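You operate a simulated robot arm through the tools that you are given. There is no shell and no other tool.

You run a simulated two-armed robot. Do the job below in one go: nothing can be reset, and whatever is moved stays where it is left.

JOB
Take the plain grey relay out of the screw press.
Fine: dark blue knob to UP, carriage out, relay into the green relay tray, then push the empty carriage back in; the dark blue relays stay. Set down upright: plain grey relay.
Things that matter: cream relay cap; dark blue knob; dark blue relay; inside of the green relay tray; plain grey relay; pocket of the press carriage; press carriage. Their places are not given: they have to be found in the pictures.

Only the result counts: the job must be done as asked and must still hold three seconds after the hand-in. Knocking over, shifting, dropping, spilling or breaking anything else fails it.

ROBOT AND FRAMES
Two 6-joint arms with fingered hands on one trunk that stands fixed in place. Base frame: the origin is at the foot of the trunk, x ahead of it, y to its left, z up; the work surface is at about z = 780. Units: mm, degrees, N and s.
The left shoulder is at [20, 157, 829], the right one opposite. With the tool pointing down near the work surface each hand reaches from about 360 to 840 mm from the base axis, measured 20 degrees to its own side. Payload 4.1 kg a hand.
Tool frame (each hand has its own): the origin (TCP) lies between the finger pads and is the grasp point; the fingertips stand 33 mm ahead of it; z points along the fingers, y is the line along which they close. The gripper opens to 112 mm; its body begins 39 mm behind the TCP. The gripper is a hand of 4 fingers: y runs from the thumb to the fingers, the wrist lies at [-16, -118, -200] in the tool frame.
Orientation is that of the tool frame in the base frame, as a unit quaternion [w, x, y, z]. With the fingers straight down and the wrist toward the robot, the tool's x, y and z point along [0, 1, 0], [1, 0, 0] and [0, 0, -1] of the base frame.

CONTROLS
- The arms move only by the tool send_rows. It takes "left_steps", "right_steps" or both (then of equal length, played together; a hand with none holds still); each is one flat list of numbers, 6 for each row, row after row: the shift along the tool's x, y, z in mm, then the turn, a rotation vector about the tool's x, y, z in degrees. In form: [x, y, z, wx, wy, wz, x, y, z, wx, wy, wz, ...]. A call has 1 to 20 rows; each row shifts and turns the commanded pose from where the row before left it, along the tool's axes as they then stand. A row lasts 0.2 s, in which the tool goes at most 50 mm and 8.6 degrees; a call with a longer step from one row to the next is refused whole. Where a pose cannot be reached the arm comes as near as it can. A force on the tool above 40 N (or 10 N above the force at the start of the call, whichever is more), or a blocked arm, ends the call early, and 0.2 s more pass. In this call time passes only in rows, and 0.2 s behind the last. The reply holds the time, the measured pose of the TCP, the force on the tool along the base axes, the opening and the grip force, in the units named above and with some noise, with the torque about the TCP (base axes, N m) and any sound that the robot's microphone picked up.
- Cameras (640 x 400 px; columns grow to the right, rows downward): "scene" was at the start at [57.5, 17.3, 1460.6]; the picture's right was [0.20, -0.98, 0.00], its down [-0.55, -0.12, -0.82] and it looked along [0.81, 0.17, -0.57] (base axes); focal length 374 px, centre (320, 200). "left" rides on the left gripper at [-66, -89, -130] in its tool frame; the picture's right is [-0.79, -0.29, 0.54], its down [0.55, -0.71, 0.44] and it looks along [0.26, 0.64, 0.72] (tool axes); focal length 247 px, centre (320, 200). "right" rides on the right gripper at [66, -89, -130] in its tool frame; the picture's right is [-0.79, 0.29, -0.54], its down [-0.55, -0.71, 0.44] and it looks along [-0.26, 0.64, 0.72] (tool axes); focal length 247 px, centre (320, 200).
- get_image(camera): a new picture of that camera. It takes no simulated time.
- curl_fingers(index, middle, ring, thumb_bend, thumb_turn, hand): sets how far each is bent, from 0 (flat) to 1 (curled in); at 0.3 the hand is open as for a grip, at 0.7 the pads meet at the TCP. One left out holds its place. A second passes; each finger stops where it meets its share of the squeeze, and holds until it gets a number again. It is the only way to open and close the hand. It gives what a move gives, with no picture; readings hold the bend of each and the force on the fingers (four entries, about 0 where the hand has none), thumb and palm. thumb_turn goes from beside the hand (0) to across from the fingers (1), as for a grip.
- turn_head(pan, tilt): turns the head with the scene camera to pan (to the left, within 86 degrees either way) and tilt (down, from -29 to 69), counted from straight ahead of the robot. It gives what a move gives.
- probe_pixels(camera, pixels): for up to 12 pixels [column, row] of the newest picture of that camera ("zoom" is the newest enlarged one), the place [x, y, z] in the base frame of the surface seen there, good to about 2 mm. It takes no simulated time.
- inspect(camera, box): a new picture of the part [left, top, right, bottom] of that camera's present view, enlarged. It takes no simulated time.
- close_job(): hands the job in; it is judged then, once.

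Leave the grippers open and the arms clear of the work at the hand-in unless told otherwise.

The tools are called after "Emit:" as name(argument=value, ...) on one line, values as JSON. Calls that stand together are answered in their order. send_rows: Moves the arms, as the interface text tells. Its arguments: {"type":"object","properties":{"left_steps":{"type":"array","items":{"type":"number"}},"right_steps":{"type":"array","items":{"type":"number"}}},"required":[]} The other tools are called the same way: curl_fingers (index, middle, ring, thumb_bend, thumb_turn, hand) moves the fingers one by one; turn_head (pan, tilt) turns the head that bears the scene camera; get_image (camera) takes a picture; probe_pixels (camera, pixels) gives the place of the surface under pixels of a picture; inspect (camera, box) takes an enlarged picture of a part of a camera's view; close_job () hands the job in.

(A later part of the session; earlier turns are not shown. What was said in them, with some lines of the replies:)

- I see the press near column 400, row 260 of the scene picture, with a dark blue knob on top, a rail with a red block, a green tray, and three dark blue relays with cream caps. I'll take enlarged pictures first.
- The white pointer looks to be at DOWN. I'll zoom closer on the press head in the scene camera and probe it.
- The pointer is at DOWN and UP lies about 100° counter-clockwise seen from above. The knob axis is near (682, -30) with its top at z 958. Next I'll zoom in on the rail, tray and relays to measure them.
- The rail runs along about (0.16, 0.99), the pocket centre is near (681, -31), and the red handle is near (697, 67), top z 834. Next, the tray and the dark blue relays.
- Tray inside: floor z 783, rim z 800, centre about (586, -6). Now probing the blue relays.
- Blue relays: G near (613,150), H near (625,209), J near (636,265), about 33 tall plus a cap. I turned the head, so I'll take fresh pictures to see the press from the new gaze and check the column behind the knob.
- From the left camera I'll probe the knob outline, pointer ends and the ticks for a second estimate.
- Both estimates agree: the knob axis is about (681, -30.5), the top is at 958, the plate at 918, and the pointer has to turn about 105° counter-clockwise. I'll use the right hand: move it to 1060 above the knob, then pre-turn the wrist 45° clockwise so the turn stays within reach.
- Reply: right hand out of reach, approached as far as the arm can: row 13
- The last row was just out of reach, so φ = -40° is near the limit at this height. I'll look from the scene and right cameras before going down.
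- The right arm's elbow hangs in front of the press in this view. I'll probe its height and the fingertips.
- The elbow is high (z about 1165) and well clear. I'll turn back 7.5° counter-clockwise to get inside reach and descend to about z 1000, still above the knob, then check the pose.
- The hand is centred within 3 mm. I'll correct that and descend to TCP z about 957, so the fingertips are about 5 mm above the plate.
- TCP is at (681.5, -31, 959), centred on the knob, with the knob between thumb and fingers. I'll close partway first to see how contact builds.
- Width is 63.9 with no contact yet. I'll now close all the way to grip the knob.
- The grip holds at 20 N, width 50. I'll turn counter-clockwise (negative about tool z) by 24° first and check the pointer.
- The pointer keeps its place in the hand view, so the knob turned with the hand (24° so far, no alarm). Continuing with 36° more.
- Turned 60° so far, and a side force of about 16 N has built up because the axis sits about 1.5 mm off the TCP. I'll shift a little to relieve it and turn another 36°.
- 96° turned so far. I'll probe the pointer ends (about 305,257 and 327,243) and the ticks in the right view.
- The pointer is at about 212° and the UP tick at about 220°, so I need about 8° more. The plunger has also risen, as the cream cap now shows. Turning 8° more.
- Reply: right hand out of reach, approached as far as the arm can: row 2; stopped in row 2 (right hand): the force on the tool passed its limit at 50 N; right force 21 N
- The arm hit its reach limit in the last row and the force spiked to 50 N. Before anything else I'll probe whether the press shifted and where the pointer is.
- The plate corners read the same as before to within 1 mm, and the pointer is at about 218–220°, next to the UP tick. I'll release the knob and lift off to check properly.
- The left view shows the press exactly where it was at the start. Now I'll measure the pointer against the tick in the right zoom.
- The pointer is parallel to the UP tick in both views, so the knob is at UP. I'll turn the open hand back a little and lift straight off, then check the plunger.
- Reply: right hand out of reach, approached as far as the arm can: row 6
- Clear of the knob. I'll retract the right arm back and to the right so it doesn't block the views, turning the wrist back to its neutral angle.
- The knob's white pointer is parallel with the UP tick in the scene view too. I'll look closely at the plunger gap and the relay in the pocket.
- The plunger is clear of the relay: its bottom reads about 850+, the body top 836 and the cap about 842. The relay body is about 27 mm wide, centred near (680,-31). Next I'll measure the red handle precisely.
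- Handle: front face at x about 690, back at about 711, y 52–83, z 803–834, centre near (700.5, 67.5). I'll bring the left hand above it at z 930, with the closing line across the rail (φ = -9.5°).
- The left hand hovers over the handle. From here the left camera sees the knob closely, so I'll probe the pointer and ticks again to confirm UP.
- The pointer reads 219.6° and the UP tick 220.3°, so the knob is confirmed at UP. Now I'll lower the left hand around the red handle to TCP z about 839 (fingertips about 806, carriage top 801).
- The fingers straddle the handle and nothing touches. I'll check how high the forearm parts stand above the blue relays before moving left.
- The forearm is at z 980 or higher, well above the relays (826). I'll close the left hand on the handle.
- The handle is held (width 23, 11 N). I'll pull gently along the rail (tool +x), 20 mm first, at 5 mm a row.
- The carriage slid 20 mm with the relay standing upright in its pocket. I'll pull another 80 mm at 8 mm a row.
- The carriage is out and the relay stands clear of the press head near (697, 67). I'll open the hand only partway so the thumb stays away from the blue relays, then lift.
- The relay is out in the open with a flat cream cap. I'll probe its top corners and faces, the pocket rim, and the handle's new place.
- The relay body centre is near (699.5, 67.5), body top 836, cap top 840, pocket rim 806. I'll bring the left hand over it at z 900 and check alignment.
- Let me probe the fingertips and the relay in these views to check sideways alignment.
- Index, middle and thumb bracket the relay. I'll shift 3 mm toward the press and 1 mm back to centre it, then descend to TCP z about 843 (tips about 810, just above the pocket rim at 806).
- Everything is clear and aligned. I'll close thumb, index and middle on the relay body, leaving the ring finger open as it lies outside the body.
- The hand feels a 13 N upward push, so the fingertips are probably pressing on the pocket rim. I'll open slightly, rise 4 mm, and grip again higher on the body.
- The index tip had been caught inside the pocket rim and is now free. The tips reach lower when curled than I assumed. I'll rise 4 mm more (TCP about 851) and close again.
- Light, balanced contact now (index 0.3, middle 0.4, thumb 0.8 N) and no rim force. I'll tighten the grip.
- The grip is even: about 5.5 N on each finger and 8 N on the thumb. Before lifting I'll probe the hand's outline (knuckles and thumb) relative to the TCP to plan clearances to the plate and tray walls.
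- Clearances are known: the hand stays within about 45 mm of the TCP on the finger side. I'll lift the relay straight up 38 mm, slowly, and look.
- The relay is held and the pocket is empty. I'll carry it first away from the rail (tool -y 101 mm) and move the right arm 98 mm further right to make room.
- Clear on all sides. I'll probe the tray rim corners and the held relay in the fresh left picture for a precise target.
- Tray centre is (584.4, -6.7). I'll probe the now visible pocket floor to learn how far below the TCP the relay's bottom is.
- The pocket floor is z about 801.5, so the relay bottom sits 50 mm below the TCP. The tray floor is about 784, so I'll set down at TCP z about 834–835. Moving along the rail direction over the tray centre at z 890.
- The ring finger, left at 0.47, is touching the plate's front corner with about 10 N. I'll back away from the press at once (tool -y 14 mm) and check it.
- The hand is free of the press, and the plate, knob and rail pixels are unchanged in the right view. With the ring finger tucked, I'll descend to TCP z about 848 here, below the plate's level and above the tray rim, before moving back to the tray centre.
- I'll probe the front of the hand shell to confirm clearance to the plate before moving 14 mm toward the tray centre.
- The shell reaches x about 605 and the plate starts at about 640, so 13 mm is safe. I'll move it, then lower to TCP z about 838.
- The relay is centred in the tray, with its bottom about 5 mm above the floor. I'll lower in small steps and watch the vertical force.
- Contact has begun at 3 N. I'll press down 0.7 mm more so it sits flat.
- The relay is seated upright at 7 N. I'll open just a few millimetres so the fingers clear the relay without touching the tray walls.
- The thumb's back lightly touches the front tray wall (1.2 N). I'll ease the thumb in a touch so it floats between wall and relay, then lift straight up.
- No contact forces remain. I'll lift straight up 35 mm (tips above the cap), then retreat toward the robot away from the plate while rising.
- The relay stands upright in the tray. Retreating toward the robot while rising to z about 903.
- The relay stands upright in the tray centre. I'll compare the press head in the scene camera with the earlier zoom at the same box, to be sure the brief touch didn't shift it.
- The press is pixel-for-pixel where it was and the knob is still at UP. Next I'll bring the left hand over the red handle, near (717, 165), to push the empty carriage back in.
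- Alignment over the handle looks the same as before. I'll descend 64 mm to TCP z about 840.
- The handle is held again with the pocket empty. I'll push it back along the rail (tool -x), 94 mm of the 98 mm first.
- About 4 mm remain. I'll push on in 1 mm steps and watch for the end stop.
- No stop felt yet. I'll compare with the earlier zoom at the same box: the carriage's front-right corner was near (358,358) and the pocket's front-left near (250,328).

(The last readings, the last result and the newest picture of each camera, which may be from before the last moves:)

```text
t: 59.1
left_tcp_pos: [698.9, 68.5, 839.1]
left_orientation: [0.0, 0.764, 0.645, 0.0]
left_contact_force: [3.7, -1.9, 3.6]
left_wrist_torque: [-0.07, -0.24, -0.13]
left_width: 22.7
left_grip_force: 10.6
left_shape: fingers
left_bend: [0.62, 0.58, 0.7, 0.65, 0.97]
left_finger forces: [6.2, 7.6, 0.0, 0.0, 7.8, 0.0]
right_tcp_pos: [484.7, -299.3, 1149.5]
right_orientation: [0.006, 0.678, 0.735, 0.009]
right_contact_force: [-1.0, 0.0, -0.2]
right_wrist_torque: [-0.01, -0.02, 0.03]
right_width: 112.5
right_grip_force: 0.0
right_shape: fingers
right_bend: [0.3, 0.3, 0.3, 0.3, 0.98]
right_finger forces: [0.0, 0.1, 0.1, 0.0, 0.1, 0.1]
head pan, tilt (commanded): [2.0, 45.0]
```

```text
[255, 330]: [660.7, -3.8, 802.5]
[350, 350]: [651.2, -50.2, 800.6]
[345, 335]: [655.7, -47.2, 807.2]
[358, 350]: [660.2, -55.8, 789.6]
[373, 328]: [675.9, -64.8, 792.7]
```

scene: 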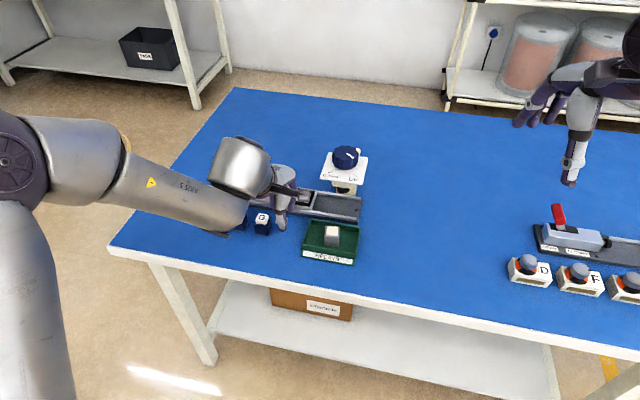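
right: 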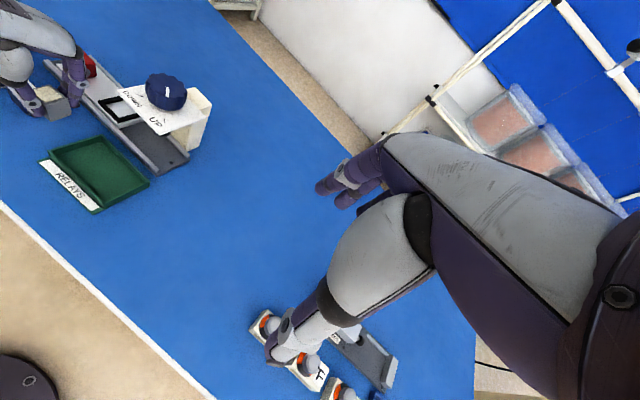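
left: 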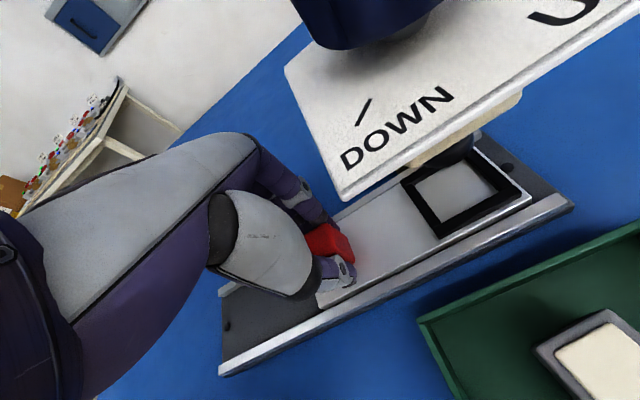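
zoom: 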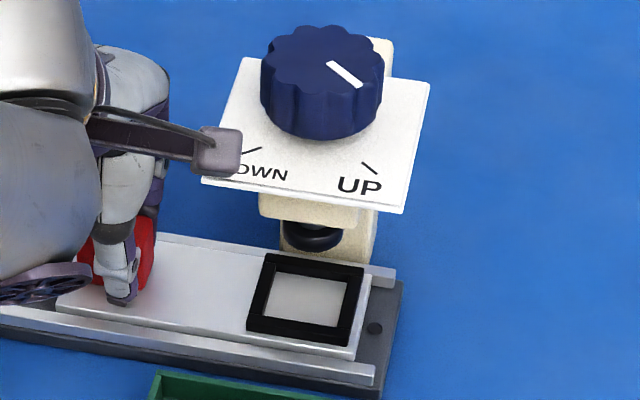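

It's about 1–1.5 mm short of its original place. Pushing 1.5 mm more, gently.

Emit:
send_rows(left_steps=[-0.8, 0, 0, 0, 0, 0, -0.7, 0, 0, 0, 0, 0])

Emit:
inspect(camera="scene", box=[315, 140, 375, 225])

```text
t: 59.7
left_tcp_pos: [699.9, 68.0, 839.5]
left_orientation: [0.0, 0.763, 0.647, -0.001]
left_contact_force: [6.6, -1.0, 2.9]
left_wrist_torque: [-0.02, -0.31, -0.09]
left_width: 22.6
left_grip_force: 11.1
left_shape: fingers
left_bend: [0.62, 0.58, 0.7, 0.65, 0.97]
left_finger forces: [6.7, 8.1, 0.1, 0.1, 7.0, 0.0]
right_tcp_pos: [483.8, -298.4, 1150.5]
right_orientation: [0.007, 0.678, 0.735, 0.009]
right_contact_force: [-0.1, 0.0, 0.2]
right_wrist_torque: [0.0, -0.03, 0.0]
right_width: 112.4
right_grip_force: 0.1
right_shape: fingers
right_bend: [0.3, 0.3, 0.3, 0.3, 0.98]
right_finger forces: [0.0, 0.0, 0.0, 0.1, 0.0, 0.0]
head pan, tilt (commanded): [2.0, 45.0]
```

```text
4.71 times, centred on (345, 182) of scene
```

zoom: 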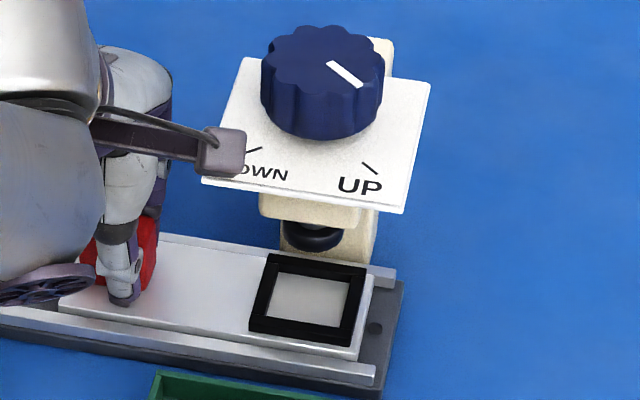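

It now matches the original place to within a pixel. One more gentle 1 mm step will tell whether it's against its stop.

Emit:
send_rows(left_steps=[-1, 0, 0, 0, 0, 0])

Emit:
inspect(camera="scene", box=[315, 140, 375, 225])

```text
t: 60.1
left_tcp_pos: [701.7, 67.4, 838.8]
left_orientation: [-0.001, 0.763, 0.646, 0.0]
left_contact_force: [5.4, 2.8, 1.1]
left_wrist_torque: [0.11, -0.18, -0.05]
left_width: 22.7
left_grip_force: 10.0
left_shape: fingers
left_bend: [0.62, 0.58, 0.7, 0.65, 0.97]
left_finger forces: [6.2, 6.9, 0.0, 0.0, 7.6, 0.1]
right_tcp_pos: [485.4, -298.7, 1149.5]
right_orientation: [0.006, 0.677, 0.736, 0.009]
right_contact_force: [-0.2, 0.3, -0.1]
right_wrist_torque: [0.02, -0.03, 0.05]
right_width: 112.3
right_grip_force: 0.0
right_shape: fingers
right_bend: [0.3, 0.3, 0.3, 0.3, 0.98]
right_finger forces: [0.0, 0.0, 0.0, 0.0, 0.1, 0.0]
head pan, tilt (commanded): [2.0, 45.0]
```

```text
4.71 times, centred on (345, 182) of scene
```

zoom: 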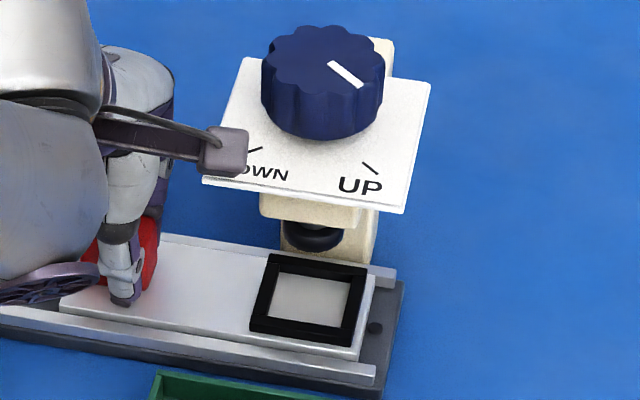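

The force along the rail changed sign (+2.8 N), so the carriage has reached its stop. One last 0.5 mm nudge to seat it, then I'll open the hand partway.

Emit:
send_rows(left_steps=[-0.5, 0, 0, 0, 0, 0])

Emit:
curl_fingers(hand="left", index=0.47, middle=0.47, ring=0.47, thumb_bend=0.47)

Emit:
get_image(camera="left")

```text
t: 60.5
left_tcp_pos: [700.2, 66.2, 839.9]
left_orientation: [0.0, 0.763, 0.646, -0.001]
left_contact_force: [6.6, 5.5, 0.4]
left_wrist_torque: [0.16, -0.25, 0.0]
left_width: 22.7
left_grip_force: 10.2
left_shape: fingers
left_bend: [0.62, 0.58, 0.7, 0.65, 0.98]
left_finger forces: [6.6, 7.0, 0.1, 0.0, 7.2, 0.0]
right_tcp_pos: [484.6, -298.3, 1149.1]
right_orientation: [0.006, 0.677, 0.736, 0.009]
right_contact_force: [0.1, -0.1, 0.3]
right_wrist_torque: [0.0, 0.01, 0.0]
right_width: 112.7
right_grip_force: 0.1
right_shape: fingers
right_bend: [0.3, 0.3, 0.3, 0.3, 0.98]
right_finger forces: [0.0, 0.1, 0.0, 0.0, 0.0, 0.1]
head pan, tilt (commanded): [2.0, 45.0]
```

```text
t: 61.5
left_tcp_pos: [699.8, 65.3, 839.9]
left_orientation: [0.001, 0.763, 0.646, 0.0]
left_contact_force: [0.1, -0.7, -1.1]
left_wrist_torque: [0.0, 0.02, -0.05]
left_width: 65.5
left_grip_force: 0.1
left_shape: fingers
left_bend: [0.47, 0.47, 0.47, 0.47, 0.98]
left_finger forces: [0.1, 0.0, 0.0, 0.0, 0.0, 0.1]
right_tcp_pos: [485.9, -298.0, 1150.3]
right_orientation: [0.006, 0.677, 0.735, 0.009]
right_contact_force: [0.3, -0.3, 0.4]
right_wrist_torque: [0.0, -0.01, -0.02]
right_width: 112.6
right_grip_force: 0.0
right_shape: fingers
right_bend: [0.3, 0.3, 0.3, 0.3, 0.98]
right_finger forces: [0.0, 0.0, 0.1, 0.0, 0.1, 0.0]
head pan, tilt (commanded): [2.0, 45.0]
```

```text
taken
```

left: 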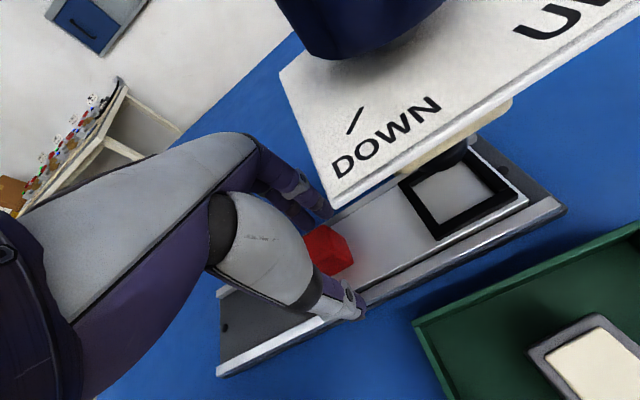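

Released. I'll lift straight up, drifting away from the press, then retreat to the left-hand start area.

Emit:
send_rows(left_steps=[0, 0, -12, 0, 0, 0, 0, 0, -18, 0, 0, 0, 4, 0, -20, 0, 0, 0, 10, 0, -25, 0, 0, 0, 15, 0, -25, 0, 0, 0, 15, 0, -25, 0, 0, 0, 12, -26, -24, 0, 0, 0, 12, -26, -24, 0, 0, 0, 12, -26, -24, 0, 0, 0, 12, -26, -24, 0, 0, 0, 12, -26, -24, 0, 0, 0, 12, -26, -24, 0, 0, 0, 12, -26, -24, 0, 0, 0, 12, -26, -24, 0, 0, 0])

Emit:
curl_fingers(hand="left", index=0.3, middle=0.3, ring=0.3, thumb_bend=0.3)

Emit:
get_image(camera="scene")

Emit:
inspect(camera="left", box=[320, 40, 620, 260])

Emit:
inspect(camera="scene", box=[190, 140, 380, 275])

```text
t: 64.5
left_tcp_pos: [518.6, 237.8, 1157.1]
left_orientation: [0.0, 0.764, 0.645, -0.001]
left_contact_force: [-0.6, -0.7, -0.4]
left_wrist_torque: [0.0, 0.0, 0.01]
left_width: 65.6
left_grip_force: 0.0
left_shape: fingers
left_bend: [0.47, 0.47, 0.47, 0.47, 0.98]
left_finger forces: [0.1, 0.0, 0.0, 0.0, 0.1, 0.0]
right_tcp_pos: [485.7, -298.3, 1149.7]
right_orientation: [0.006, 0.677, 0.735, 0.009]
right_contact_force: [-0.5, 0.4, -0.4]
right_wrist_torque: [0.03, 0.03, 0.01]
right_width: 112.3
right_grip_force: 0.1
right_shape: fingers
right_bend: [0.3, 0.3, 0.3, 0.3, 0.98]
right_finger forces: [0.1, 0.0, 0.0, 0.1, 0.0, 0.0]
head pan, tilt (commanded): [2.0, 45.0]
```

```text
t: 65.5
left_tcp_pos: [517.3, 238.0, 1157.8]
left_orientation: [-0.001, 0.763, 0.647, 0.0]
left_contact_force: [1.1, 0.4, -0.5]
left_wrist_torque: [0.01, 0.0, -0.01]
left_width: 112.3
left_grip_force: 0.0
left_shape: fingers
left_bend: [0.3, 0.3, 0.3, 0.3, 0.98]
left_finger forces: [0.1, 0.1, 0.0, 0.1, 0.0, 0.0]
right_tcp_pos: [485.4, -298.4, 1150.4]
right_orientation: [0.006, 0.677, 0.736, 0.009]
right_contact_force: [0.1, -0.8, -0.3]
right_wrist_torque: [0.03, 0.0, 0.01]
right_width: 112.3
right_grip_force: 0.0
right_shape: fingers
right_bend: [0.3, 0.3, 0.3, 0.3, 0.98]
right_finger forces: [0.0, 0.1, 0.0, 0.0, 0.0, 0.0]
head pan, tilt (commanded): [2.0, 45.0]
```

```text
taken
```

scene: 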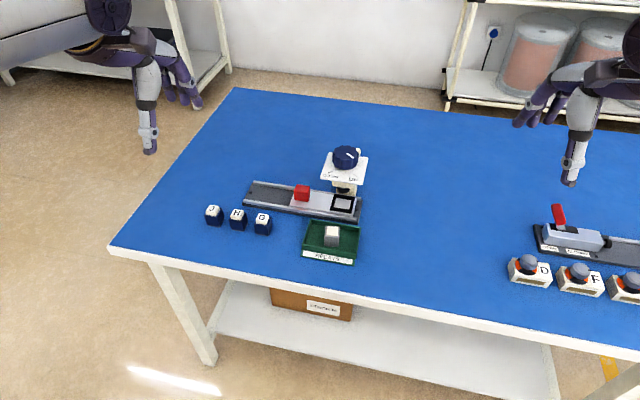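

```text
1.82 times, centred on (470, 150) of left
```

zoom: 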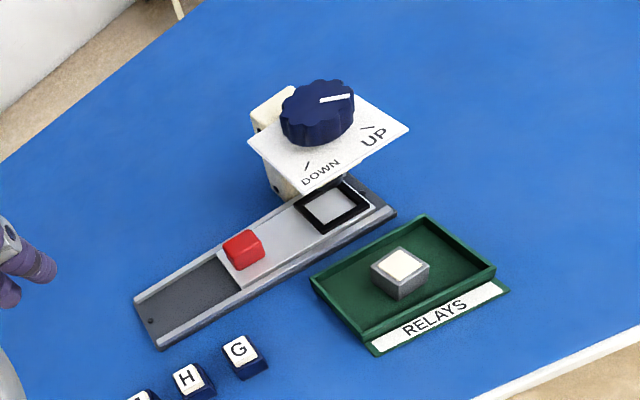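

```text
2.96 times, centred on (285, 208) of scene
```

zoom: 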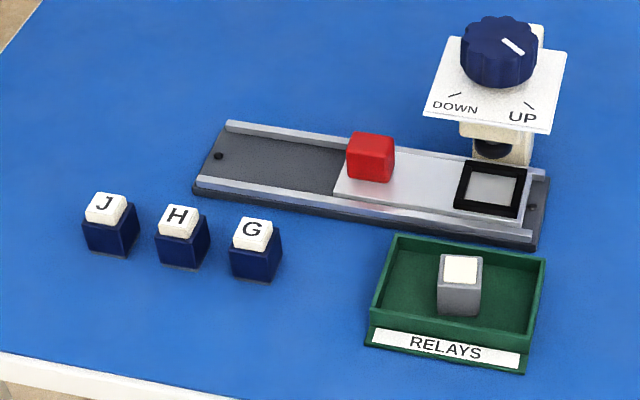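

All parts look right. I'll make a last check that the relay is level in the tray and the carriage is at its original place.

Emit:
probe_pixels(camera="zoom", pixels=[[450, 262], [475, 262], [448, 280], [475, 281], [462, 300], [460, 268], [360, 145], [385, 148], [455, 205], [512, 213], [250, 232], [505, 40]])

Emit:
inspect(camera="scene", box=[280, 170, 380, 270])

```text
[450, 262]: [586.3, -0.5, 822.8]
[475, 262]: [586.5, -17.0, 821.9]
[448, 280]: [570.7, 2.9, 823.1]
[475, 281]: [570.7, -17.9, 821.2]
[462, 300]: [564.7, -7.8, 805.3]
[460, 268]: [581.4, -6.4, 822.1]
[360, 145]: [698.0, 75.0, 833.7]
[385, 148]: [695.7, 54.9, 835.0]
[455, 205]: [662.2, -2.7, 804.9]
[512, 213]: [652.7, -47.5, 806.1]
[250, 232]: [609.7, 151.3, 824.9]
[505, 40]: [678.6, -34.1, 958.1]
```

```text
4.00 times, centred on (330, 220) of scene
```

zoom: 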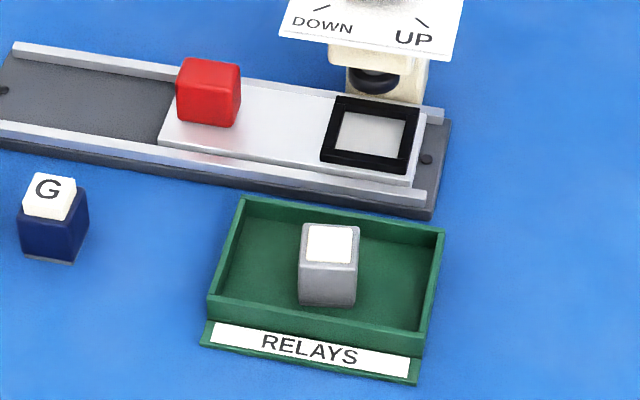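

The relay's top is level (z 821–823), and it stands upright inside the tray with its cap on. The carriage is fully in with its pocket empty, the knob is at UP, and the blue relays haven't moved. Both hands are open and clear, so I'm handing in.

Emit:
close_job()

```text
The job is handed in.
```

The job is done and handed in; the hand-in call returned no verdict.

- **Knob:** the pointer lines up with the UP mark, within about 1° at the last close measurement.
- **Relay:** the plain grey relay stands upright and level near the middle of the green tray, with its cream cap still on.
- **Carriage:** the empty carriage is pushed back in against its stop.
- **Dark blue relays:** G, H and J were not touched and look to be where they were.

There were two unplanned contacts with the press. The force on the tool hit its 50 N limit at the end of the knob turn. Later the left ring finger touched the front corner of the knob plate at about 10 N. I compared pictures after each one, and the press had not moved.

Both hands are open and clear of the work.
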